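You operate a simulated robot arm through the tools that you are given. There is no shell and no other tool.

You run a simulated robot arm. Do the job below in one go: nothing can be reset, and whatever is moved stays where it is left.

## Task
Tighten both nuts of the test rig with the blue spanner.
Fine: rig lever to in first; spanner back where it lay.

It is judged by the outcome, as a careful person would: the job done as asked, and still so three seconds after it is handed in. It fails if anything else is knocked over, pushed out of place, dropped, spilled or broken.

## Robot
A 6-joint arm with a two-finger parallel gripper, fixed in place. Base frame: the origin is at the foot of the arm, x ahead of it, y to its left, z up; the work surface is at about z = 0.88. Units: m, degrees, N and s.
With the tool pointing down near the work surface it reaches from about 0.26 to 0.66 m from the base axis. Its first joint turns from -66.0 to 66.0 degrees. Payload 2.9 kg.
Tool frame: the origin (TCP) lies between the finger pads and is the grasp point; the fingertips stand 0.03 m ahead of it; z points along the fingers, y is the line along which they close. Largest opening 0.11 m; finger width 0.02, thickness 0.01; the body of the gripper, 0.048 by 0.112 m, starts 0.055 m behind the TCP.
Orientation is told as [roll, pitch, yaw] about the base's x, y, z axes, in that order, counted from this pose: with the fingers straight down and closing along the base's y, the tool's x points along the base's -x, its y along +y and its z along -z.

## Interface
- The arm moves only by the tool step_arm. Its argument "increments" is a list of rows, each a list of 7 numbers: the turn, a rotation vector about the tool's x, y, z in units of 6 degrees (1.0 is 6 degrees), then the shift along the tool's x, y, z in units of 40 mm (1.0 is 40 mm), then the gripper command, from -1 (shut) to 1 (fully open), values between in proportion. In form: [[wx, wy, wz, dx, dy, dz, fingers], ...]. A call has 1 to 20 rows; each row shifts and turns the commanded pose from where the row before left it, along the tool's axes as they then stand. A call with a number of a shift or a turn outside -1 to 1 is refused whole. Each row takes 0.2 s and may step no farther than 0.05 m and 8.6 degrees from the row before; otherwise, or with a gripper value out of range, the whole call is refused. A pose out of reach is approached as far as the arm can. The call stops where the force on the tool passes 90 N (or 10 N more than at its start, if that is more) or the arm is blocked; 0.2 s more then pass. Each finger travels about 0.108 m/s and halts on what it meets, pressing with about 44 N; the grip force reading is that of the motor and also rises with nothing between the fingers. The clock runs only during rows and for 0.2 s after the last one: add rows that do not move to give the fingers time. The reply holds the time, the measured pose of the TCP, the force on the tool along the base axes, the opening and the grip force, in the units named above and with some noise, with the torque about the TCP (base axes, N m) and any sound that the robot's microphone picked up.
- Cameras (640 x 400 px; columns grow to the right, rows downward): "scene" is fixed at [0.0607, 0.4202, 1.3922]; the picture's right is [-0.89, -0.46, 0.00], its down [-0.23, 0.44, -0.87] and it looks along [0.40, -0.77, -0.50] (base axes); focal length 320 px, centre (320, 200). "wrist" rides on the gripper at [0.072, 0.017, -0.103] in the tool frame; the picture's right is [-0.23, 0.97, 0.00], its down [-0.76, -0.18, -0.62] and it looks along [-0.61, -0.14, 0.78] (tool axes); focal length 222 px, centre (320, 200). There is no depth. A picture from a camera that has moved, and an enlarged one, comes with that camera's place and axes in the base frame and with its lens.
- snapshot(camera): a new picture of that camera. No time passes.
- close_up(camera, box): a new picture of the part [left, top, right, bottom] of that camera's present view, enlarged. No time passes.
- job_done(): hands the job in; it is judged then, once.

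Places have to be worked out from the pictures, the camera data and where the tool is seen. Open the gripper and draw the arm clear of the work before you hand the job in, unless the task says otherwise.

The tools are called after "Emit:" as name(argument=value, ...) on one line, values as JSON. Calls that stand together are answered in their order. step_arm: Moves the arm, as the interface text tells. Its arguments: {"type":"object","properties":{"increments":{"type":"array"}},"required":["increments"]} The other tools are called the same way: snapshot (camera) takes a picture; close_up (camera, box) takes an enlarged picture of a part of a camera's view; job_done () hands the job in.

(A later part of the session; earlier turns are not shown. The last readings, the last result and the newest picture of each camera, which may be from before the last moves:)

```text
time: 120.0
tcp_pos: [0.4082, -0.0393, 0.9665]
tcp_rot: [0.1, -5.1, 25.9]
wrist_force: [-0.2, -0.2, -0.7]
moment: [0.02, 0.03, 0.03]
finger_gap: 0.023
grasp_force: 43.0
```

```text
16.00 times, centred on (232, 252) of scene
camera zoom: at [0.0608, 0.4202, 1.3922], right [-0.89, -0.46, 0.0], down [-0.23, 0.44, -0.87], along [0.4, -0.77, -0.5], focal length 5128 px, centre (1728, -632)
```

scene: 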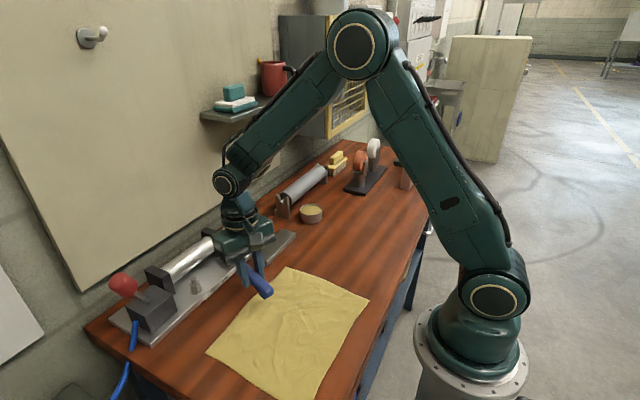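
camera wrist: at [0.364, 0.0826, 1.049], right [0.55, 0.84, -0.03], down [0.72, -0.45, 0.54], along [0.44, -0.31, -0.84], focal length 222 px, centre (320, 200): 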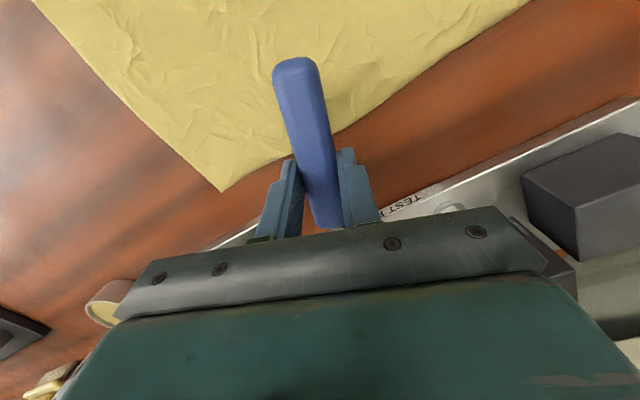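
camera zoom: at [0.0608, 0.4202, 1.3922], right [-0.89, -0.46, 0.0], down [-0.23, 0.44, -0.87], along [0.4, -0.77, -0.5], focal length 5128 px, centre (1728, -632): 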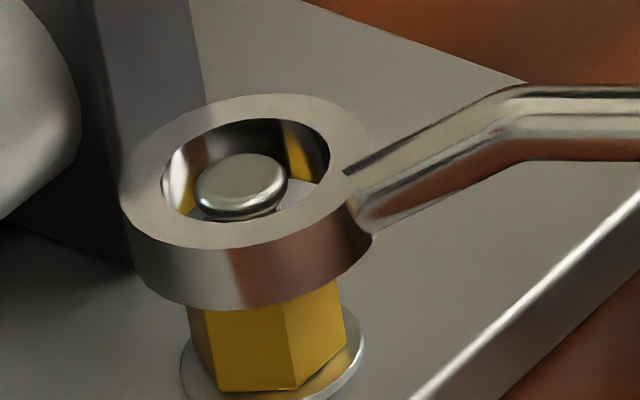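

The brass nut hasn't moved since the last stroke. Its corners are back at the same 34° as at the start with the mark one flat further, which is a 60° turn to a firm stop. So it reads as tight. Now I'll raise the ring above everything and carry it 100 mm in +y to the steel nut.

Emit:
step_arm(increments=[[0, 0, 0, -0.0325, 0, -0.357, -1], [0, 0, 0, -0.0325, 0, -0.357, -1], [0, 0, 0, -0.0325, 0, -0.357, -1], [0, 0, 0, -0.2845, 0.5625, 0.0259, -1], [0, 0, 0, -0.2845, 0.5625, 0.0259, -1], [0, 0, 0, -0.2845, 0.5625, 0.0259, -1], [0, 0, 0, -0.2845, 0.5625, 0.0259, -1], [0, 0, 0, 0, 0, 0, -1], [0, 0, 0, 0, 0, 0, -1]])

Emit:
close_up(camera="scene", box=[170, 245, 240, 300])

Emit:
close_up(camera="scene", box=[180, 255, 215, 290])

Emit:
close_up(camera="scene", box=[220, 240, 245, 265])

```text
time: 122.0
tcp_pos: [0.4094, 0.0595, 1.0116]
tcp_rot: [0.1, -5.2, 25.8]
wrist_force: [-0.3, 0.7, -3.1]
moment: [0.0, -0.02, -0.03]
finger_gap: 0.0232
grasp_force: 43.6
```

```text
7.27 times, centred on (205, 272) of scene
camera zoom: at [0.0608, 0.4202, 1.3922], right [-0.89, -0.46, 0.0], down [-0.23, 0.44, -0.87], along [0.4, -0.77, -0.5], focal length 2331 px, centre (1156, -327)
```

zoom: 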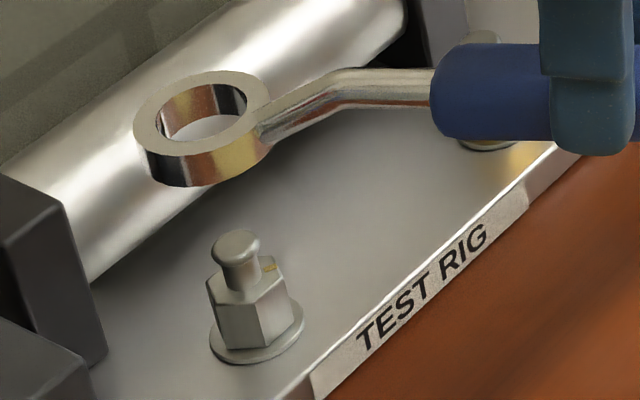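

```text
11.43 times, centred on (198, 272) of scene
camera zoom: at [0.0608, 0.4202, 1.3922], right [-0.89, -0.46, 0.0], down [-0.23, 0.44, -0.87], along [0.4, -0.77, -0.5], focal length 3662 px, centre (1720, -629)
```

zoom: 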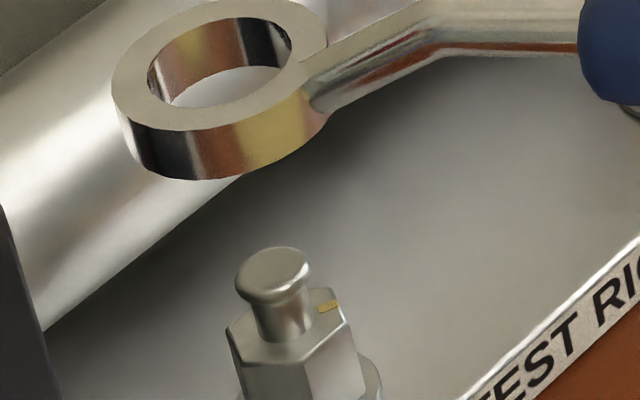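

```text
16.00 times, centred on (232, 252) of scene
camera zoom: at [0.0608, 0.4202, 1.3922], right [-0.89, -0.46, 0.0], down [-0.23, 0.44, -0.87], along [0.4, -0.77, -0.5], focal length 5128 px, centre (1720, -640)
```

zoom: 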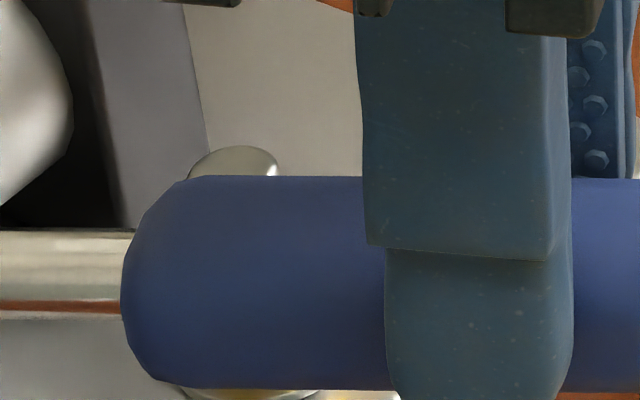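

Over the steel nut. I'll lower 25 mm so the ring is just above the bolt tip and measure the offset there.

Emit:
step_arm(increments=[[0, 0, 0, 0.0283, 0, 0.311, -1], [0, 0, 0, 0.0283, 0, 0.311, -1], [0, 0, 0, 0, 0, 0, -1], [0, 0, 0, 0, 0, 0, -1]])

Emit:
close_up(camera="scene", box=[182, 264, 207, 289])

```text
time: 123.0
tcp_pos: [0.4109, 0.0607, 0.9852]
tcp_rot: [0.1, -5.1, 25.9]
wrist_force: [-0.9, -1.0, -1.1]
moment: [-0.03, 0.0, 0.0]
finger_gap: 0.0232
grasp_force: 44.3
```

```text
16.00 times, centred on (194, 276) of scene
camera zoom: at [0.0608, 0.4202, 1.3922], right [-0.89, -0.46, 0.0], down [-0.23, 0.44, -0.87], along [0.4, -0.77, -0.5], focal length 5128 px, centre (2328, -1024)
```

zoom: 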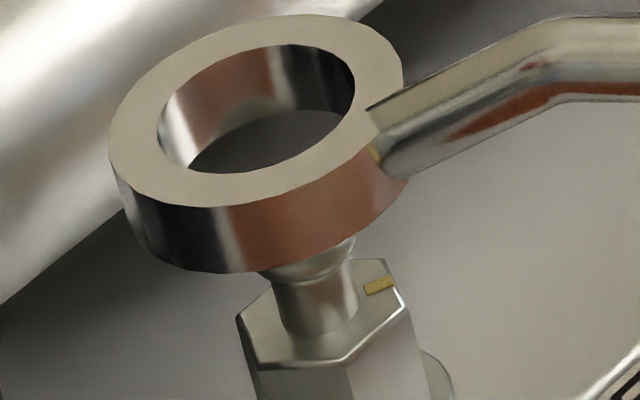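

The ring is within about 1.5 mm. I'll correct (-0.5, -1.3) mm and lower 10 mm around the bolt head.

Emit:
step_arm(increments=[[0, 0, 0, 0.0254, -0.0238, -0.0023, -1], [0, 0, 0, 0.0113, 0, 0.1245, -1], [0, 0, 0, 0.0113, 0, 0.1245, -1], [0, 0, 0, 0, 0, 0, -1], [0, 0, 0, 0, 0, 0, -1]])

Emit:
close_up(camera="scene", box=[182, 264, 207, 289])

```text
time: 124.2
tcp_pos: [0.4106, 0.059, 0.9746]
tcp_rot: [0.0, -5.1, 25.8]
wrist_force: [0.2, 0.2, -1.9]
moment: [-0.01, -0.02, 0.01]
finger_gap: 0.0234
grasp_force: 44.3
```

```text
16.00 times, centred on (194, 276) of scene
camera zoom: at [0.0608, 0.4202, 1.3922], right [-0.89, -0.46, 0.0], down [-0.23, 0.44, -0.87], along [0.4, -0.77, -0.5], focal length 5128 px, centre (2328, -1024)
```

zoom: 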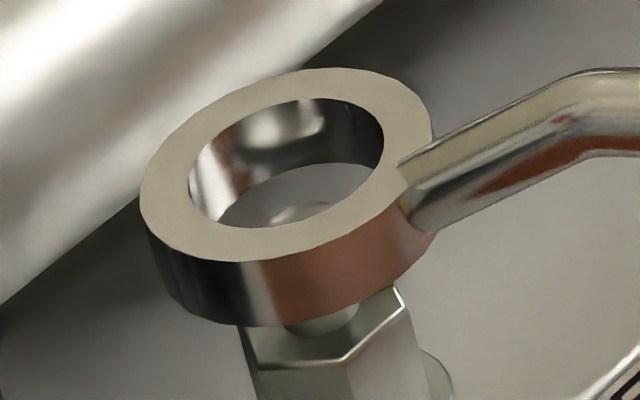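

Aligned within half a millimetre. I'll lower 11 mm to just above the nut's top and check again.

Emit:
step_arm(increments=[[0, 0, 0, 0.003, 0, 0.137, -1], [0, 0, 0, 0.0125, 0, 0.137, -1], [0, 0, 0, 0, 0, 0, -1], [0, 0, 0, 0, 0, 0, -1]])

Emit:
close_up(camera="scene", box=[182, 264, 207, 289])

```text
time: 125.2
tcp_pos: [0.4105, 0.0604, 0.964]
tcp_rot: [0.1, -5.1, 25.8]
wrist_force: [-0.9, 0.0, -2.1]
moment: [-0.04, 0.04, -0.01]
finger_gap: 0.0231
grasp_force: 44.1
```

```text
16.00 times, centred on (194, 276) of scene
camera zoom: at [0.0608, 0.4202, 1.3922], right [-0.89, -0.46, 0.0], down [-0.23, 0.44, -0.87], along [0.4, -0.77, -0.5], focal length 5128 px, centre (2328, -1024)
```

zoom: 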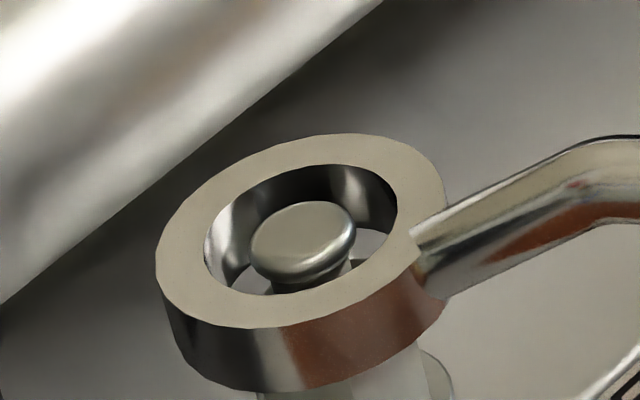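

Concentric with the bolt head. I'll lower onto the steel nut in small steps (relative angle about 4°, which should fit).

Emit:
step_arm(increments=[[0, 0, 0, -0.005, -0.004, 0.0498, -1], [0, 0, 0, 0.0045, 0, 0.0498, -1], [0, 0, 0, 0, 0, 0, -1], [0, 0, 0, 0, 0, 0, -1]])

Emit:
step_arm(increments=[[0, 0, 0, 0.0036, 0, 0.0398, -1], [0, 0, 0, 0, 0, 0, -1], [0, 0, 0, 0, 0, 0, -1]])

Emit:
step_arm(increments=[[0, 0, 0, 0.0036, 0, 0.0398, -1], [0, 0, 0, 0, 0, 0, -1], [0, 0, 0, 0, 0, 0, -1]])

Emit:
close_up(camera="scene", box=[182, 264, 207, 289])

```text
time: 126.2
tcp_pos: [0.4122, 0.0599, 0.9594]
tcp_rot: [0.1, -5.2, 25.9]
wrist_force: [-0.4, 0.2, -1.8]
moment: [0.0, -0.02, -0.03]
finger_gap: 0.0234
grasp_force: 43.9
```

```text
time: 127.0
tcp_pos: [0.4105, 0.0608, 0.9591]
tcp_rot: [0.1, -5.1, 25.9]
wrist_force: [0.5, 0.1, -0.3]
moment: [0.0, -0.02, -0.01]
finger_gap: 0.0233
grasp_force: 43.4
```

```text
time: 127.8
tcp_pos: [0.4122, 0.0612, 0.9577]
tcp_rot: [0.1, -5.1, 25.9]
wrist_force: [0.3, -0.3, -2.0]
moment: [-0.03, 0.02, -0.02]
finger_gap: 0.023
grasp_force: 44.0
```

```text
16.00 times, centred on (194, 276) of scene
camera zoom: at [0.0608, 0.4202, 1.3922], right [-0.89, -0.46, 0.0], down [-0.23, 0.44, -0.87], along [0.4, -0.77, -0.5], focal length 5128 px, centre (2328, -1024)
```

zoom: 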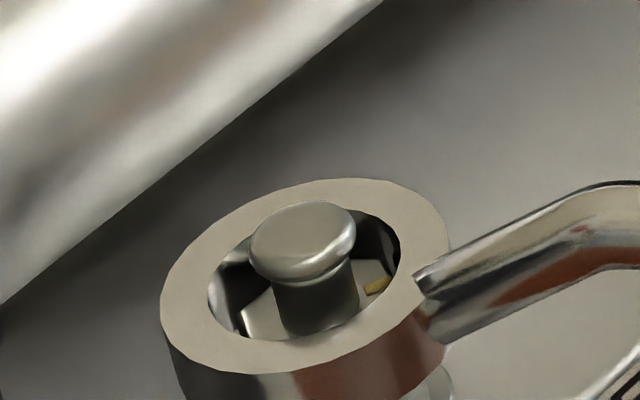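

It's sliding over the nut without contact. I'll continue down 10 mm.

Emit:
step_arm(increments=[[0, 0, 0, 0.0045, 0, 0.0498, -1], [0, 0, 0, 0.0045, 0, 0.0498, -1], [0, 0, 0, 0.0045, 0, 0.0498, -1], [0, 0, 0, 0, 0, 0, -1]])

Emit:
step_arm(increments=[[0, 0, 0, 0.0045, 0, 0.0498, -1], [0, 0, 0, 0.0045, 0, 0.0498, -1], [0, 0, 0, 0, 0, 0, -1], [0, 0, 0, 0, 0, 0, -1]])

Emit:
close_up(camera="scene", box=[182, 269, 207, 294])

```text
time: 128.8
tcp_pos: [0.4115, 0.0601, 0.9503]
tcp_rot: [0.2, -5.2, 25.9]
wrist_force: [-0.3, 0.0, -1.1]
moment: [-0.01, 0.01, 0.05]
finger_gap: 0.023
grasp_force: 43.8
```

```text
time: 129.8
tcp_pos: [0.412, 0.0598, 0.9469]
tcp_rot: [0.0, -5.2, 25.8]
wrist_force: [-1.8, 0.4, -0.7]
moment: [0.03, 0.02, 0.1]
finger_gap: 0.0234
grasp_force: 44.6
```

```text
16.00 times, centred on (194, 282) of scene
camera zoom: at [0.0607, 0.4202, 1.3922], right [-0.89, -0.46, 0.0], down [-0.23, 0.44, -0.87], along [0.4, -0.77, -0.5], focal length 5128 px, centre (2328, -1104)
```

zoom: 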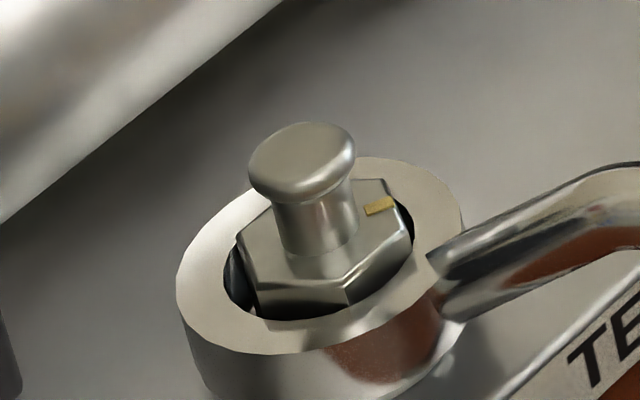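

Fully seated on the steel nut, mark at about 242°. Now I'll drive clockwise, 12° at a time.

Emit:
step_arm(increments=[[0.0604, 0, 0.664, -0.007, 0.1993, 0, -1], [0.0604, 0, 0.664, -0.007, 0.1993, 0, -1], [0.0604, 0, 0.664, -0.007, 0.1993, 0, -1]])

Emit:
step_arm(increments=[[0.0604, 0, 0.664, -0.004, 0.1993, 0, -1], [0.0604, 0, 0.664, -0.004, 0.1993, 0, -1], [0.0604, 0, 0.664, -0.004, 0.1993, 0, -1]])

Emit:
close_up(camera="scene", box=[182, 269, 207, 294])

```text
time: 130.6
tcp_pos: [0.4031, 0.0836, 0.9474]
tcp_rot: [0.1, -5.2, 13.9]
wrist_force: [-4.1, -0.1, -2.7]
moment: [-0.05, 0.29, 0.22]
finger_gap: 0.0233
grasp_force: 43.8
```

```text
time: 131.4
tcp_pos: [0.3999, 0.1055, 0.9474]
tcp_rot: [0.1, -5.2, 1.8]
wrist_force: [-6.6, 1.9, -3.3]
moment: [0.07, 0.47, 0.28]
finger_gap: 0.0235
grasp_force: 43.9
```

```text
16.00 times, centred on (194, 282) of scene
camera zoom: at [0.0606, 0.4202, 1.3921], right [-0.89, -0.46, 0.0], down [-0.23, 0.44, -0.87], along [0.4, -0.77, -0.5], focal length 5128 px, centre (2328, -1104)
```

zoom: 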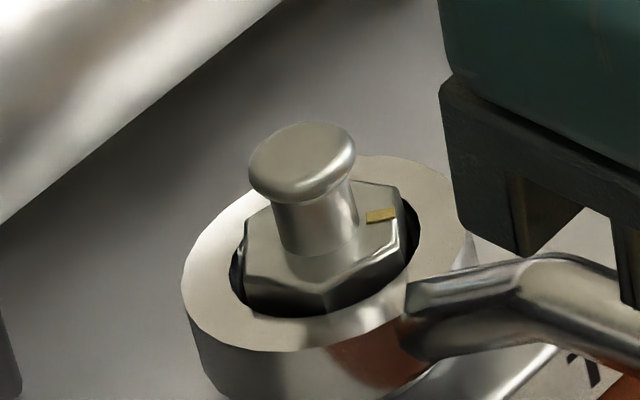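

The nut has turned about 13° and follows now. I'll trim 0.8 mm outward and continue.

Emit:
step_arm(increments=[[0, 0, 0, 0.02, 0, 0, -1], [0.0604, 0, 0.664, -0.004, 0.1993, 0, -1], [0.0604, 0, 0.664, -0.004, 0.1993, 0, -1], [0.0604, 0, 0.664, -0.004, 0.1993, 0, -1]])

Emit:
step_arm(increments=[[0.0604, 0, 0.664, -0.004, 0.1993, 0, -1], [0.0604, 0, 0.664, -0.004, 0.1993, 0, -1], [0.0604, 0, 0.664, -0.004, 0.1993, 0, -1]])

```text
time: 132.4
tcp_pos: [0.4004, 0.1291, 0.9458]
tcp_rot: [0.1, -5.1, -10.2]
wrist_force: [-9.6, 0.2, 5.4]
moment: [-0.17, -0.47, -0.14]
finger_gap: 0.0235
grasp_force: 43.8
```

```text
time: 133.2
tcp_pos: [0.4081, 0.153, 0.946]
tcp_rot: [0.0, -5.2, -22.2]
wrist_force: [-9.3, 1.5, 8.7]
moment: [-0.33, -0.67, -0.2]
finger_gap: 0.0233
grasp_force: 44.1
```

Loads are modest (9 N outward, 9 N up). I'll trim and continue to about -46°.

Emit:
step_arm(increments=[[0, 0, 0, 0.03, 0, -0.025, -1], [0.0604, 0, 0.664, -0.004, 0.1993, 0, -1], [0.0604, 0, 0.664, -0.004, 0.1993, 0, -1], [0.0604, 0, 0.664, -0.004, 0.1993, 0, -1]])

Emit:
step_arm(increments=[[0.0604, 0, 0.664, -0.004, 0.1993, 0, -1], [0.0604, 0, 0.664, -0.004, 0.1993, 0, -1], [0.0604, 0, 0.664, -0.004, 0.1993, 0, -1]])

Emit:
snapshot(camera="scene")

```text
time: 134.2
tcp_pos: [0.4183, 0.1728, 0.9484]
tcp_rot: [0.0, -5.1, -34.4]
wrist_force: [11.6, -8.3, -8.8]
moment: [0.12, 0.2, 0.01]
finger_gap: 0.0231
grasp_force: 44.6
```

```text
time: 135.0
tcp_pos: [0.4332, 0.192, 0.9469]
tcp_rot: [0.0, -5.1, -46.4]
wrist_force: [15.2, -16.2, -10.7]
moment: [0.04, 0.04, 0.04]
finger_gap: 0.0232
grasp_force: 44.5
```

```text
taken
```

scene: 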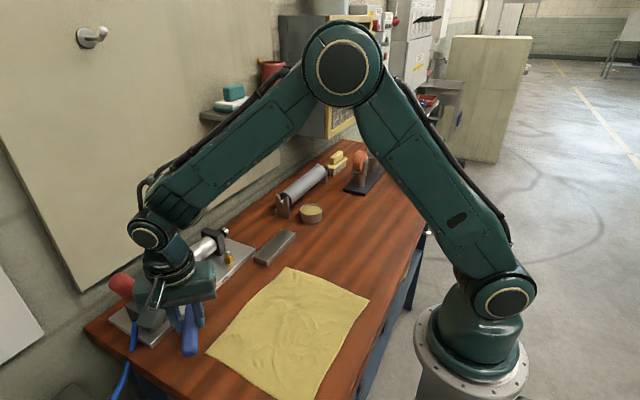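

I've over-trimmed outward (22 N inward pull). I'll take back 2.5 mm and check the clearance to the lever knob.

Emit:
step_arm(increments=[[0, 0, 0, -0.03, 0, 0.005, -1], [0, 0, 0, -0.03, 0, 0.01, -1], [0, 0, 0, 0, 0, 0, -1]])

Emit:
close_up(camera="scene", box=[90, 220, 250, 360])

Emit:
snapshot(camera="wrist")

```text
time: 135.8
tcp_pos: [0.4345, 0.193, 0.9479]
tcp_rot: [0.0, -5.0, -45.8]
wrist_force: [-2.6, -2.4, -0.5]
moment: [-0.23, -0.06, -0.3]
finger_gap: 0.0231
grasp_force: 44.3
```

```text
2.86 times, centred on (170, 290) of scene
camera zoom: at [0.0607, 0.4202, 1.3922], right [-0.89, -0.46, 0.0], down [-0.23, 0.44, -0.87], along [0.4, -0.77, -0.5], focal length 916 px, centre (749, -57)
```

zoom: 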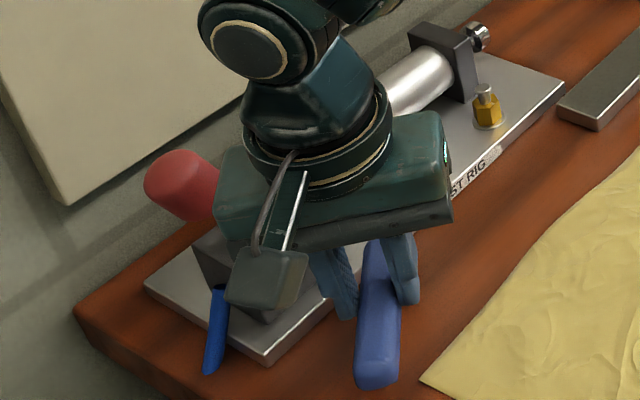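

```text
taken
camera wrist: at [0.3903, 0.2621, 1.0435], right [0.86, 0.51, 0.02], down [0.36, -0.63, 0.69], along [0.37, -0.58, -0.73], focal length 222 px, centre (320, 200)
```

wrist: 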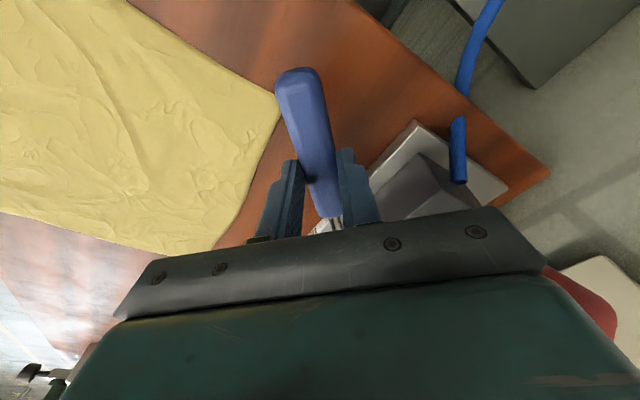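

Clearance to the knob is about 2.5 cm, so I'll stop here. I'll back off counter-clockwise in 4° steps with loads nulled, until the ring is free in its play.

Emit:
step_arm(increments=[[-0.0302, 0, -0.332, -0.003, -0.0997, 0, -1], [-0.0302, 0, -0.332, -0.003, -0.0997, 0, -1], [0, 0, 0, 0, 0, 0, -1]])

Emit:
step_arm(increments=[[-0.0302, 0, -0.332, -0.003, -0.0997, 0, -1], [-0.0302, 0, -0.332, -0.003, -0.0997, 0, -1], [0, 0, 0, 0, 0, 0, -1]])

```text
time: 136.6
tcp_pos: [0.4284, 0.1857, 0.947]
tcp_rot: [0.1, -5.0, -41.9]
wrist_force: [-0.7, 5.0, -1.2]
moment: [0.1, -0.09, 0.44]
finger_gap: 0.0231
grasp_force: 44.1
```

```text
time: 137.4
tcp_pos: [0.4225, 0.1802, 0.9472]
tcp_rot: [-0.1, -5.0, -37.9]
wrist_force: [-7.1, 10.0, 1.1]
moment: [0.17, 0.02, 0.43]
finger_gap: 0.023
grasp_force: 43.7
```

Outward load is building (12 N). I'll trim 1.6 mm outward and untwist half a degree, then go another 4°.

Emit:
step_arm(increments=[[0, 0, -0.08, 0.04, 0, 0, -1], [0, 0, 0, 0, 0, 0, -1], [0, 0, 0, 0, 0, 0, -1]])

Emit:
step_arm(increments=[[-0.0302, 0, -0.332, -0.003, -0.0997, 0, -1], [-0.0302, 0, -0.332, -0.003, -0.0997, 0, -1], [0, 0, 0, 0, 0, 0, -1]])

```text
time: 138.2
tcp_pos: [0.4224, 0.1783, 0.948]
tcp_rot: [-0.1, -5.1, -37.7]
wrist_force: [-3.2, 4.1, -0.8]
moment: [0.05, 0.0, 0.16]
finger_gap: 0.0233
grasp_force: 43.5
```

```text
time: 139.0
tcp_pos: [0.4183, 0.1735, 0.9486]
tcp_rot: [0.0, -5.2, -33.8]
wrist_force: [2.5, -3.5, -3.3]
moment: [-0.03, 0.0, -0.08]
finger_gap: 0.0233
grasp_force: 43.9
```

Loads are small. I'll trim 0.5 mm inward and test a 3 mm lift.

Emit:
step_arm(increments=[[0, 0, 0, -0.013, 0, 0, -1], [0, 0, 0, -0.0068, 0, -0.075, -1], [0, 0, 0, 0, 0, 0, -1], [0, 0, 0, 0, 0, 0, -1]])

```text
time: 140.0
tcp_pos: [0.4191, 0.1737, 0.9508]
tcp_rot: [0.0, -5.2, -33.8]
wrist_force: [2.3, -3.8, -2.9]
moment: [-0.03, 0.09, -0.18]
finger_gap: 0.0231
grasp_force: 44.6
```

It moves up freely. I'll lift another 5 mm, check, and then go clear.

Emit:
step_arm(increments=[[0, 0, 0, -0.0213, 0, -0.125, -1], [0, 0, 0, 0, 0, 0, -1], [0, 0, 0, 0, 0, 0, -1]])

Emit:
step_arm(increments=[[0, 0, 0, -0.0125, 0, -0.137, -1], [0, 0, 0, -0.0125, 0, -0.137, -1], [0, 0, 0, 0, 0, 0, -1]])

```text
time: 140.8
tcp_pos: [0.4175, 0.1735, 0.9567]
tcp_rot: [0.0, -5.2, -33.6]
wrist_force: [1.5, -2.3, -2.4]
moment: [-0.08, -0.01, -0.19]
finger_gap: 0.0233
grasp_force: 44.0
```

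```text
time: 141.6
tcp_pos: [0.4177, 0.1743, 0.9673]
tcp_rot: [0.0, -5.1, -33.6]
wrist_force: [-0.8, -0.1, -2.5]
moment: [0.04, 0.02, -0.03]
finger_gap: 0.0234
grasp_force: 44.2
```

Clear of the nut. I'll swing 60° counter-clockwise in the air and look at the steel nut's mark.

Emit:
step_arm(increments=[[-0.09, 0, -0.996, -0.0156, -0.2987, 0.001, -1], [-0.09, 0, -0.996, -0.0156, -0.2987, 0.001, -1], [-0.09, 0, -0.996, -0.0156, -0.2987, 0.001, -1], [-0.09, 0, -0.996, -0.0156, -0.2987, 0.001, -1], [-0.09, 0, -0.996, -0.0156, -0.2987, 0.001, -1], [-0.09, 0, -0.996, -0.0156, -0.2987, 0.001, -1], [-0.09, 0, -0.996, -0.0156, -0.2987, 0.001, -1], [-0.09, 0, -0.996, -0.0156, -0.2987, 0.001, -1], [-0.09, 0, -0.996, -0.0156, -0.2987, 0.001, -1], [-0.09, 0, -0.996, -0.0156, -0.2987, 0.001, -1], [0, 0, 0, 0, 0, 0, -1], [0, 0, 0, 0, 0, 0, -1]])

Emit:
close_up(camera="scene", box=[182, 269, 207, 294])

Emit:
close_up(camera="scene", box=[215, 240, 245, 270])

```text
time: 144.2
tcp_pos: [0.4112, 0.0584, 0.9671]
tcp_rot: [0.1, -5.1, 26.5]
wrist_force: [0.2, -0.5, -0.9]
moment: [-0.01, 0.02, 0.04]
finger_gap: 0.0233
grasp_force: 44.2
```

```text
16.00 times, centred on (194, 282) of scene
camera zoom: at [0.0608, 0.4202, 1.3922], right [-0.89, -0.46, 0.0], down [-0.23, 0.44, -0.87], along [0.4, -0.77, -0.5], focal length 5128 px, centre (2328, -1104)
```

zoom: 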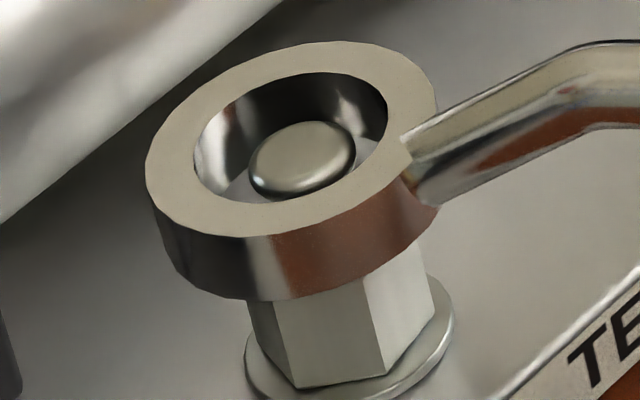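

```text
13.33 times, centred on (230, 255) of scene
camera zoom: at [0.0608, 0.4202, 1.3922], right [-0.89, -0.46, 0.0], down [-0.23, 0.44, -0.87], along [0.4, -0.77, -0.5], focal length 4273 px, centre (1520, -533)
```

zoom: 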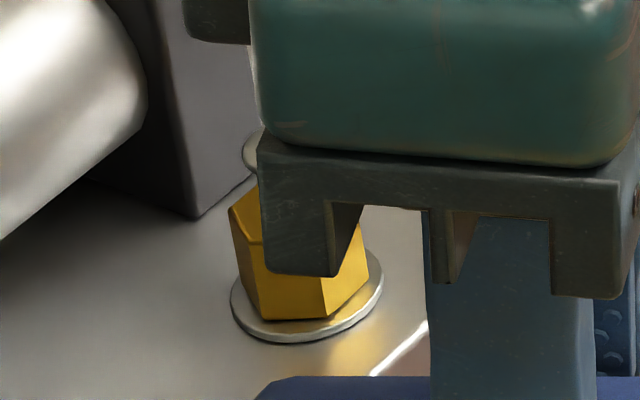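

The steel nut has turned about 47°; by comparison the brass nut is exactly one flat (60°) round. I'll turn to +37.5° for the final stroke on the steel nut and correct the alignment.

Emit:
step_arm(increments=[[0, 0, 0, -0.0067, -0.0257, 0, -1], [-0.0825, 0, -0.913, -0.0131, -0.2739, 0.001, -1], [-0.0825, 0, -0.913, -0.0131, -0.2739, 0.001, -1], [0, 0, 0, 0, 0, 0, -1], [0, 0, 0, 0, 0, 0, -1]])

Emit:
close_up(camera="scene", box=[182, 269, 207, 294])

```text
time: 145.4
tcp_pos: [0.4221, 0.0405, 0.9668]
tcp_rot: [0.1, -5.0, 37.4]
wrist_force: [0.8, 0.3, -1.5]
moment: [0.0, 0.02, -0.01]
finger_gap: 0.0233
grasp_force: 43.7
```

```text
16.00 times, centred on (194, 282) of scene
camera zoom: at [0.0608, 0.4202, 1.3922], right [-0.89, -0.46, 0.0], down [-0.23, 0.44, -0.87], along [0.4, -0.77, -0.5], focal length 5128 px, centre (2328, -1104)
```

zoom: 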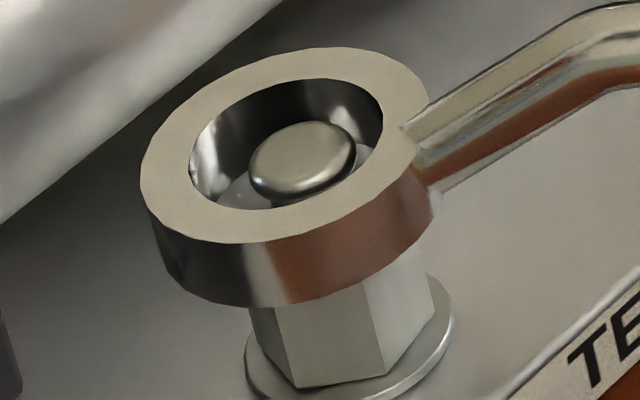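

I'll correct (+0.3, -1.5) mm and lower 5 mm.

Emit:
step_arm(increments=[[0, 0, 0, 0.0167, -0.0343, -0.001, -1], [0, 0, 0, 0.0056, 0, 0.0622, -1], [0, 0, 0, 0.0056, 0, 0.0622, -1], [0, 0, 0, 0, 0, 0, -1], [0, 0, 0, 0, 0, 0, -1]])

Emit:
close_up(camera="scene", box=[182, 269, 207, 294])

```text
time: 146.6
tcp_pos: [0.4236, 0.0397, 0.9618]
tcp_rot: [0.2, -5.0, 37.5]
wrist_force: [0.2, 0.1, -1.3]
moment: [-0.01, 0.03, 0.0]
finger_gap: 0.0233
grasp_force: 43.7
```

```text
16.00 times, centred on (194, 282) of scene
camera zoom: at [0.0608, 0.4202, 1.3922], right [-0.89, -0.46, 0.0], down [-0.23, 0.44, -0.87], along [0.4, -0.77, -0.5], focal length 5128 px, centre (2328, -1104)
```

zoom: 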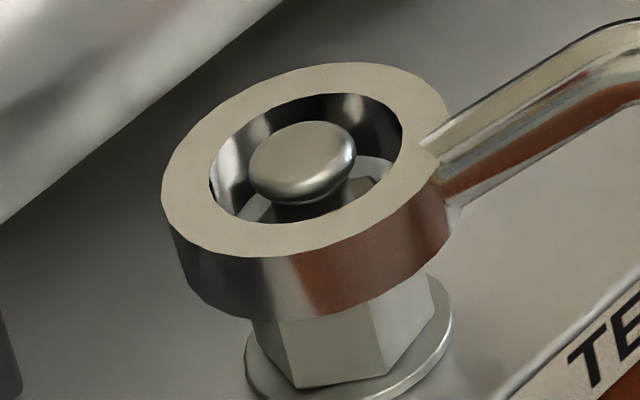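

Close. I'll nudge +0.7 mm in y and lower in small steps.

Emit:
step_arm(increments=[[0, 0, 0, -0.01, 0.0125, 0, -1], [0, 0, 0, 0.0036, 0, 0.0398, -1], [0, 0, 0, 0, 0, 0, -1], [0, 0, 0, 0, 0, 0, -1]])

Emit:
step_arm(increments=[[0, 0, 0, 0.0036, 0, 0.0398, -1], [0, 0, 0, 0, 0, 0, -1], [0, 0, 0, 0, 0, 0, -1]])

Emit:
step_arm(increments=[[0, 0, 0, 0.0036, 0, 0.0398, -1], [0, 0, 0, 0, 0, 0, -1], [0, 0, 0, 0, 0, 0, -1]])

Emit:
close_up(camera="scene", box=[182, 269, 207, 294])

```text
time: 147.6
tcp_pos: [0.4238, 0.0394, 0.96]
tcp_rot: [0.1, -5.1, 37.5]
wrist_force: [-0.1, 0.4, -0.9]
moment: [0.01, 0.0, 0.01]
finger_gap: 0.0235
grasp_force: 44.4
```

```text
time: 148.4
tcp_pos: [0.4241, 0.04, 0.9594]
tcp_rot: [0.0, -5.2, 37.5]
wrist_force: [-3.8, 0.8, 7.8]
moment: [0.82, -0.69, 0.36]
finger_gap: 0.0234
grasp_force: 43.8
```

```text
time: 149.2
tcp_pos: [0.4232, 0.0383, 0.9569]
tcp_rot: [0.1, -4.9, 37.3]
wrist_force: [-0.2, 0.8, -2.1]
moment: [0.01, 0.12, 0.32]
finger_gap: 0.0234
grasp_force: 43.7
```

```text
16.00 times, centred on (194, 282) of scene
camera zoom: at [0.0607, 0.4202, 1.3921], right [-0.89, -0.46, 0.0], down [-0.23, 0.44, -0.87], along [0.4, -0.77, -0.5], focal length 5128 px, centre (2328, -1104)
```

zoom: 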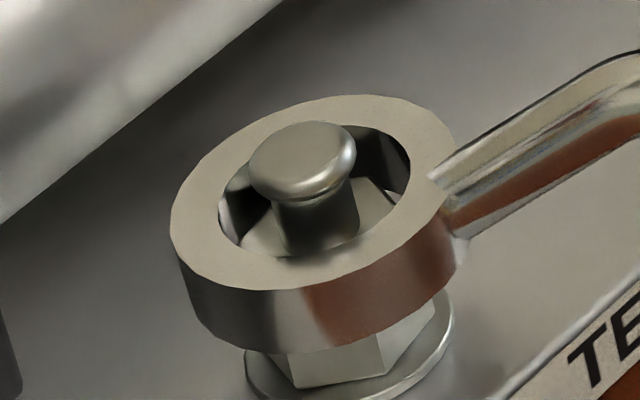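

It dropped over the nut's edge. I'll continue down 10 mm.

Emit:
step_arm(increments=[[0, 0, 0, -0.005, 0.004, 0.0498, -1], [0, 0, 0, 0.0045, 0, 0.0498, -1], [0, 0, 0, 0.0045, 0, 0.0498, -1], [0, 0, 0, 0, 0, 0, -1]])

Emit:
step_arm(increments=[[0, 0, 0, 0.0045, 0, 0.0498, -1], [0, 0, 0, 0.0045, 0, 0.0498, -1], [0, 0, 0, 0, 0, 0, -1], [0, 0, 0, 0, 0, 0, -1]])

Emit:
close_up(camera="scene", box=[182, 269, 207, 294])

```text
time: 150.2
tcp_pos: [0.4228, 0.0389, 0.9505]
tcp_rot: [0.1, -5.1, 37.4]
wrist_force: [-2.1, 2.3, -0.5]
moment: [0.16, -0.01, 0.28]
finger_gap: 0.023
grasp_force: 44.0
```

```text
time: 151.2
tcp_pos: [0.424, 0.0404, 0.9466]
tcp_rot: [0.0, -5.0, 37.4]
wrist_force: [-0.9, 0.8, -2.0]
moment: [0.04, 0.01, 0.12]
finger_gap: 0.0232
grasp_force: 43.6
```

```text
16.00 times, centred on (194, 282) of scene
camera zoom: at [0.0608, 0.4202, 1.3921], right [-0.89, -0.46, 0.0], down [-0.23, 0.44, -0.87], along [0.4, -0.77, -0.5], focal length 5128 px, centre (2328, -1104)
```

zoom: 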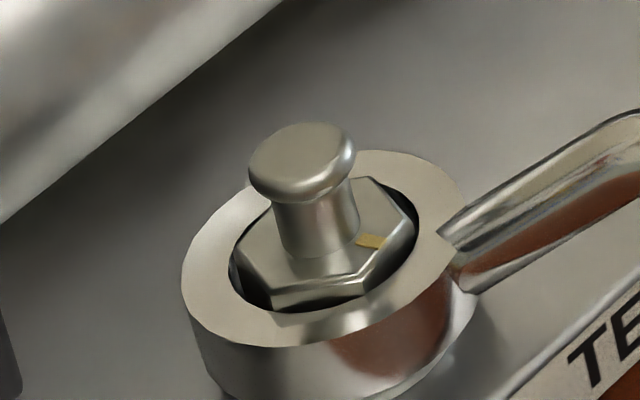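

Seated, with the mark at about 193° (49° turned). I'll drive clockwise, with small outward compensation, in 12° steps.

Emit:
step_arm(increments=[[0, 0, 0, 0.0056, 0, 0.0622, -1], [0.0604, 0, 0.664, -0.007, 0.1993, 0, -1], [0.0604, 0, 0.664, -0.007, 0.1993, 0, -1], [0.0604, 0, 0.664, -0.007, 0.1993, 0, -1], [0, 0, 0, 0, 0, 0, -1]])

Emit:
close_up(camera="scene", box=[182, 269, 207, 294])

Emit:
step_arm(increments=[[0.0604, 0, 0.664, -0.003, 0.1993, 0, -1], [0.0604, 0, 0.664, -0.003, 0.1993, 0, -1], [0, 0, 0, 0, 0, 0, -1]])

Emit:
close_up(camera="scene", box=[182, 269, 207, 294])

```text
time: 152.4
tcp_pos: [0.4098, 0.0614, 0.9443]
tcp_rot: [0.2, -4.9, 25.3]
wrist_force: [-11.0, -6.4, -0.9]
moment: [-0.21, 0.4, -0.08]
finger_gap: 0.0231
grasp_force: 43.6
```

```text
16.00 times, centred on (194, 282) of scene
camera zoom: at [0.0605, 0.42, 1.3922], right [-0.89, -0.46, 0.0], down [-0.23, 0.44, -0.87], along [0.4, -0.77, -0.5], focal length 5128 px, centre (2328, -1104)
```

zoom: 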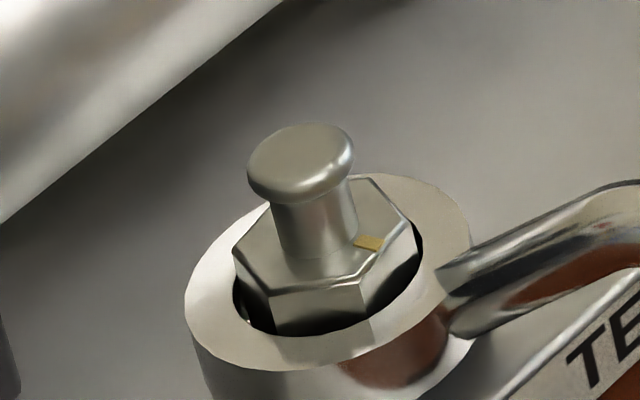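

```text
time: 153.2
tcp_pos: [0.4036, 0.0749, 0.9444]
tcp_rot: [0.0, -5.0, 17.5]
wrist_force: [-17.3, -6.7, 1.9]
moment: [-0.17, 0.32, -0.08]
finger_gap: 0.0233
grasp_force: 44.2
```

```text
16.00 times, centred on (194, 282) of scene
camera zoom: at [0.0603, 0.42, 1.3922], right [-0.89, -0.46, 0.0], down [-0.23, 0.44, -0.87], along [0.4, -0.77, -0.5], focal length 5128 px, centre (2328, -1104)
```

zoom: 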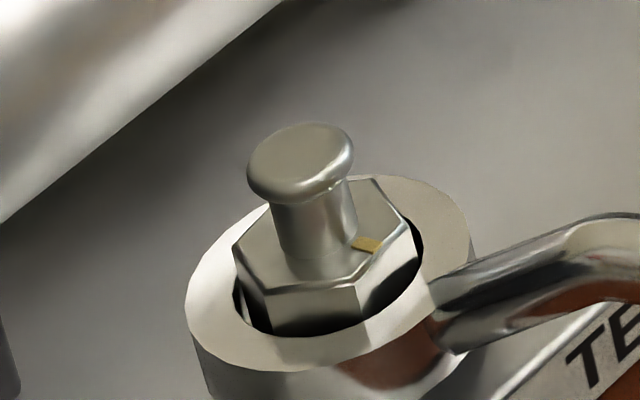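

The nut is turning (mark about 188°). I'll relieve the 17 N outward load by 2 mm and continue.

Emit:
step_arm(increments=[[0, 0, 0, 0.03, 0, 0, -1], [0, 0, 0, 0.022, 0, 0, -1], [0.0604, 0, 0.664, -0.003, 0.1993, 0, -1], [0.0604, 0, 0.664, -0.003, 0.1993, 0, -1], [0, 0, 0, 0, 0, 0, -1]])

Emit:
close_up(camera="scene", box=[182, 269, 207, 294])

Emit:
step_arm(increments=[[0.0604, 0, 0.664, -0.003, 0.1993, 0, -1], [0.0604, 0, 0.664, -0.003, 0.1993, 0, -1], [0, 0, 0, 0, 0, 0, -1]])

Emit:
close_up(camera="scene", box=[182, 269, 207, 294])

```text
time: 154.4
tcp_pos: [0.4005, 0.0904, 0.9438]
tcp_rot: [0.1, -5.2, 9.6]
wrist_force: [4.2, 2.6, -11.1]
moment: [-0.12, 0.87, 0.18]
finger_gap: 0.0228
grasp_force: 44.1
```

```text
16.00 times, centred on (194, 282) of scene
camera zoom: at [0.0611, 0.4203, 1.3921], right [-0.89, -0.46, 0.0], down [-0.23, 0.44, -0.87], along [0.4, -0.77, -0.5], focal length 5128 px, centre (2328, -1104)
```

zoom: 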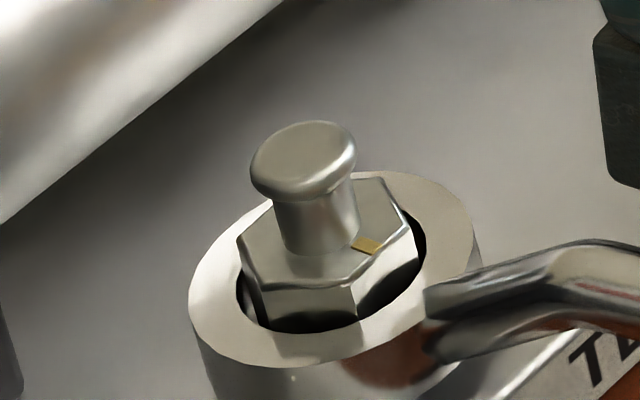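

```text
time: 155.2
tcp_pos: [0.3984, 0.1054, 0.9441]
tcp_rot: [0.0, -5.1, 1.3]
wrist_force: [7.7, -0.2, -7.8]
moment: [-0.02, 0.28, 0.15]
finger_gap: 0.0231
grasp_force: 43.3
```

```text
16.00 times, centred on (194, 282) of scene
camera zoom: at [0.0611, 0.4202, 1.3921], right [-0.89, -0.46, 0.0], down [-0.23, 0.44, -0.87], along [0.4, -0.77, -0.5], focal length 5128 px, centre (2328, -1104)
```

zoom: 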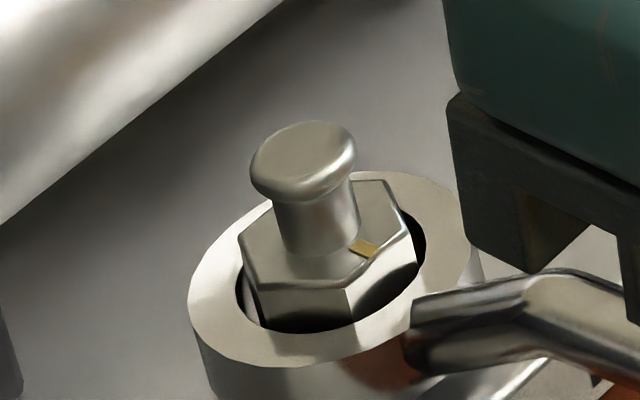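

The mark is at about 181°, which is 60° turned, like the brass nut. I'll trim and push on clockwise to confirm it has stopped and to bring the ring into the free zone.

Emit:
step_arm(increments=[[0, 0, 0, -0.025, 0, 0.015, -1], [0.0604, 0, 0.664, -0.006, 0.1993, 0, -1], [0.0604, 0, 0.664, -0.006, 0.1993, 0, -1], [0, 0, 0, 0, 0, 0, -1]])

Emit:
close_up(camera="scene", box=[182, 269, 207, 294])

Emit:
step_arm(increments=[[0.0604, 0, 0.664, -0.006, 0.1993, 0, -1], [0.0604, 0, 0.664, -0.006, 0.1993, 0, -1], [0, 0, 0, 0, 0, 0, -1]])

Emit:
close_up(camera="scene", box=[182, 269, 207, 294])

```text
time: 156.2
tcp_pos: [0.3999, 0.121, 0.9447]
tcp_rot: [0.1, -5.2, -6.5]
wrist_force: [7.2, 1.2, -2.0]
moment: [-0.02, -0.42, 0.12]
finger_gap: 0.0231
grasp_force: 44.0
```

```text
16.00 times, centred on (194, 282) of scene
camera zoom: at [0.0609, 0.4202, 1.3921], right [-0.89, -0.46, 0.0], down [-0.23, 0.44, -0.87], along [0.4, -0.77, -0.5], focal length 5128 px, centre (2328, -1104)
```

zoom: 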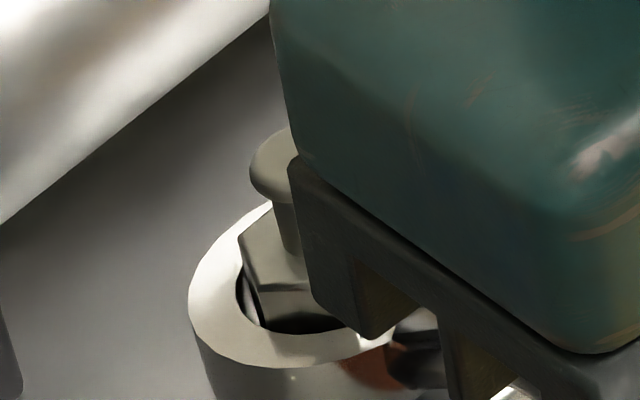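

```text
time: 157.0
tcp_pos: [0.4016, 0.1381, 0.9438]
tcp_rot: [0.1, -5.2, -14.5]
wrist_force: [8.3, -0.9, 0.9]
moment: [-0.12, -0.58, 0.13]
finger_gap: 0.0233
grasp_force: 44.1
```

```text
16.00 times, centred on (194, 282) of scene
camera zoom: at [0.0609, 0.4202, 1.3922], right [-0.89, -0.46, 0.0], down [-0.23, 0.44, -0.87], along [0.4, -0.77, -0.5], focal length 5128 px, centre (2328, -1104)
```

zoom: 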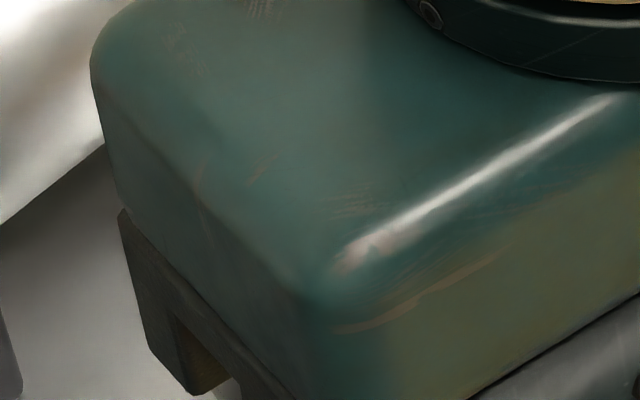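

The nut's edges didn't move between +1° and -6°, so it's at its stop. I'll trim inward and turn 6° further to free the ring.

Emit:
step_arm(increments=[[0, 0, 0, -0.03, 0, 0, -1], [0.0453, 0, 0.498, -0.005, 0.1495, 0, -1], [0.0453, 0, 0.498, -0.005, 0.1495, 0, -1], [0, 0, 0, 0, 0, 0, -1]])

```text
time: 158.0
tcp_pos: [0.406, 0.1488, 0.9459]
tcp_rot: [-0.1, -5.0, -20.6]
wrist_force: [-0.5, 2.9, -0.2]
moment: [0.04, -0.25, 0.26]
finger_gap: 0.0231
grasp_force: 44.1
```

Loads are small. I'll trim 0.4 mm and test a 4 mm lift.

Emit:
step_arm(increments=[[0, 0, -0.02, 0, 0.006, 0, -1], [0, 0, 0, -0.009, 0, -0.1, -1], [0, 0, 0, 0, 0, 0, -1], [0, 0, 0, 0, 0, 0, -1]])

```text
time: 159.0
tcp_pos: [0.4058, 0.1489, 0.949]
tcp_rot: [-0.2, -5.0, -20.3]
wrist_force: [-4.3, 2.9, -2.7]
moment: [0.17, 0.33, 0.14]
finger_gap: 0.023
grasp_force: 44.0
```

It's rising with little drag. I'll trim 0.6 mm outward and lift another 5 mm.

Emit:
step_arm(increments=[[0, 0, 0, 0.016, 0.004, 0, -1], [0, 0, 0, -0.0113, 0, -0.125, -1], [0, 0, 0, 0, 0, 0, -1], [0, 0, 0, 0, 0, 0, -1]])

Emit:
step_arm(increments=[[0, 0, 0, -0.0125, 0, -0.137, -1], [0, 0, 0, 0, 0, 0, -1], [0, 0, 0, 0, 0, 0, -1]])

```text
time: 160.0
tcp_pos: [0.405, 0.1486, 0.9534]
tcp_rot: [0.0, -5.1, -20.5]
wrist_force: [-0.7, -0.3, -1.9]
moment: [-0.02, 0.0, 0.0]
finger_gap: 0.0231
grasp_force: 44.0
```

```text
time: 160.8
tcp_pos: [0.4053, 0.1494, 0.9597]
tcp_rot: [0.0, -5.2, -20.4]
wrist_force: [0.8, 1.1, -2.0]
moment: [0.02, 0.03, -0.01]
finger_gap: 0.0232
grasp_force: 44.1
```

Off the steel nut. I'll rise 50 mm, move toward -y and turn the tool back to near its original yaw, and then inspect both nuts.

Emit:
step_arm(increments=[[0, 0, 0, -0.0377, 0, -0.415, -1], [0, 0, 0, -0.0377, 0, -0.415, -1], [0, 0, 0, -0.0377, 0, -0.415, -1], [0, 0, 0, -0.167, -0.738, 0.015, -1], [0, 0, 0, -0.167, -0.738, 0.015, -1], [0, 0, 0, -0.167, -0.738, 0.015, -1], [0, 0, 0, -0.167, -0.738, 0.015, -1], [0, 0, 0, -0.167, -0.738, 0.015, -1], [-0.081, 0, -0.896, 0, 0, 0, -1], [-0.081, 0, -0.896, 0, 0, 0, -1], [-0.081, 0, -0.896, 0, 0, 0, -1], [-0.081, 0, -0.896, 0, 0, 0, -1], [0, 0, 0, 0, 0, 0, -1], [0, 0, 0, 0, 0, 0, -1]])

Emit:
snapshot(camera="scene")

Emit:
close_up(camera="scene", box=[180, 268, 210, 298])

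Emit:
close_up(camera="scene", box=[215, 240, 245, 270])

```text
time: 163.8
tcp_pos: [0.3853, 0.0007, 1.0082]
tcp_rot: [0.0, -5.1, 1.2]
wrist_force: [-0.1, -0.1, -1.8]
moment: [-0.01, 0.02, -0.03]
finger_gap: 0.0232
grasp_force: 44.2
```

```text
taken
```

scene: 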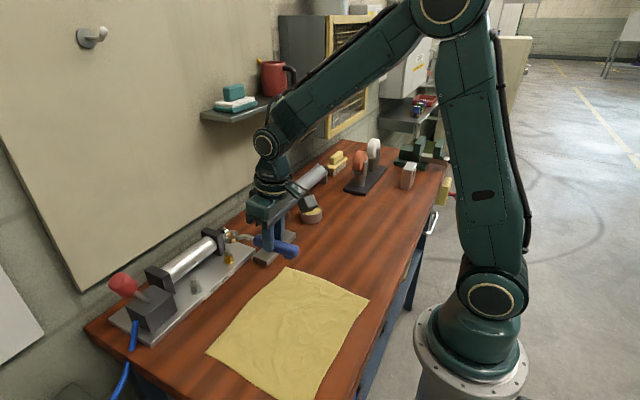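

```text
13.33 times, centred on (195, 283) of scene
camera zoom: at [0.0608, 0.4202, 1.3922], right [-0.89, -0.46, 0.0], down [-0.23, 0.44, -0.87], along [0.4, -0.77, -0.5], focal length 4273 px, centre (1987, -907)
```

zoom: 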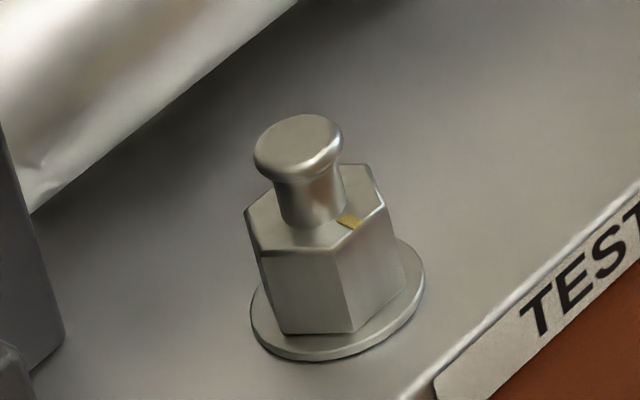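

```text
13.33 times, centred on (230, 255) of scene
camera zoom: at [0.0608, 0.4202, 1.3922], right [-0.89, -0.46, 0.0], down [-0.23, 0.44, -0.87], along [0.4, -0.77, -0.5], focal length 4273 px, centre (1520, -533)
```

zoom: 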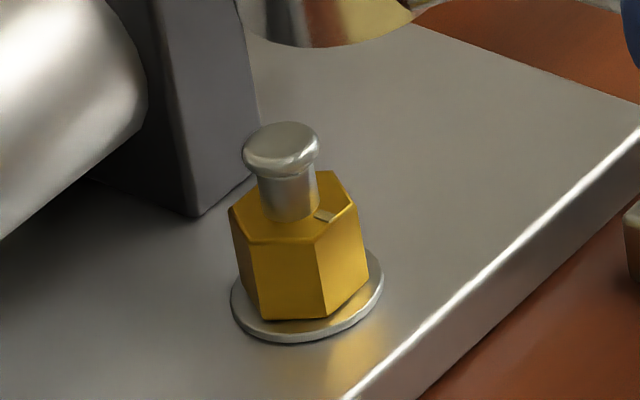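

Both nuts show the same picture as at the start but with the paint mark exactly one flat (60°) further clockwise, and each stopped there. The lever and rod are still "in". Now I'll carry the spanner back above where it lay, staying high.

Emit:
step_arm(increments=[[0, 0, 0, 0.652, -0.711, -0.0582, -1], [0, 0, 0, 0.652, -0.711, -0.0582, -1], [0, 0, 0, 0.652, -0.711, -0.0582, -1], [0, 0, 0, 0.652, -0.711, -0.0582, -1], [0, 0, 0, 0.652, -0.711, -0.0582, -1], [0, 0, 0, 0, 0, 0, -1], [0, 0, 0, 0, 0, 0, -1]])

Emit:
close_up(camera="scene", box=[280, 170, 420, 275])

Emit:
close_up(camera="scene", box=[295, 195, 395, 255])

```text
time: 165.4
tcp_pos: [0.2577, -0.1448, 1.0095]
tcp_rot: [0.0, -5.1, 1.2]
wrist_force: [0.8, 0.0, -0.9]
moment: [-0.01, 0.04, 0.02]
finger_gap: 0.0232
grasp_force: 44.4
```

```text
3.81 times, centred on (350, 222) of scene
camera zoom: at [0.0608, 0.4202, 1.3922], right [-0.89, -0.46, 0.0], down [-0.23, 0.44, -0.87], along [0.4, -0.77, -0.5], focal length 1221 px, centre (206, 114)
```

zoom: 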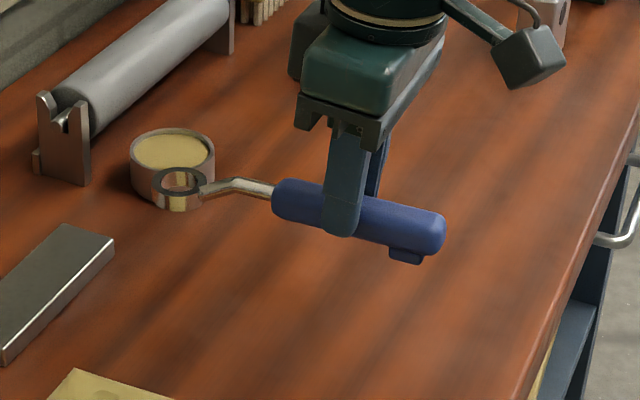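

```text
6.40 times, centred on (345, 225) of scene
camera zoom: at [0.0608, 0.4202, 1.3922], right [-0.89, -0.46, 0.0], down [-0.23, 0.44, -0.87], along [0.4, -0.77, -0.5], focal length 2051 px, centre (160, 40)
```

zoom: 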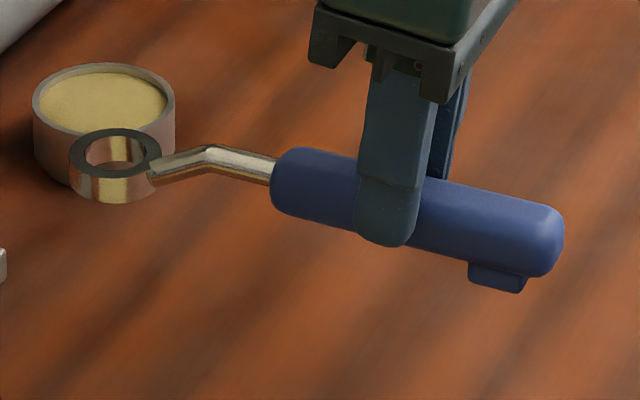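

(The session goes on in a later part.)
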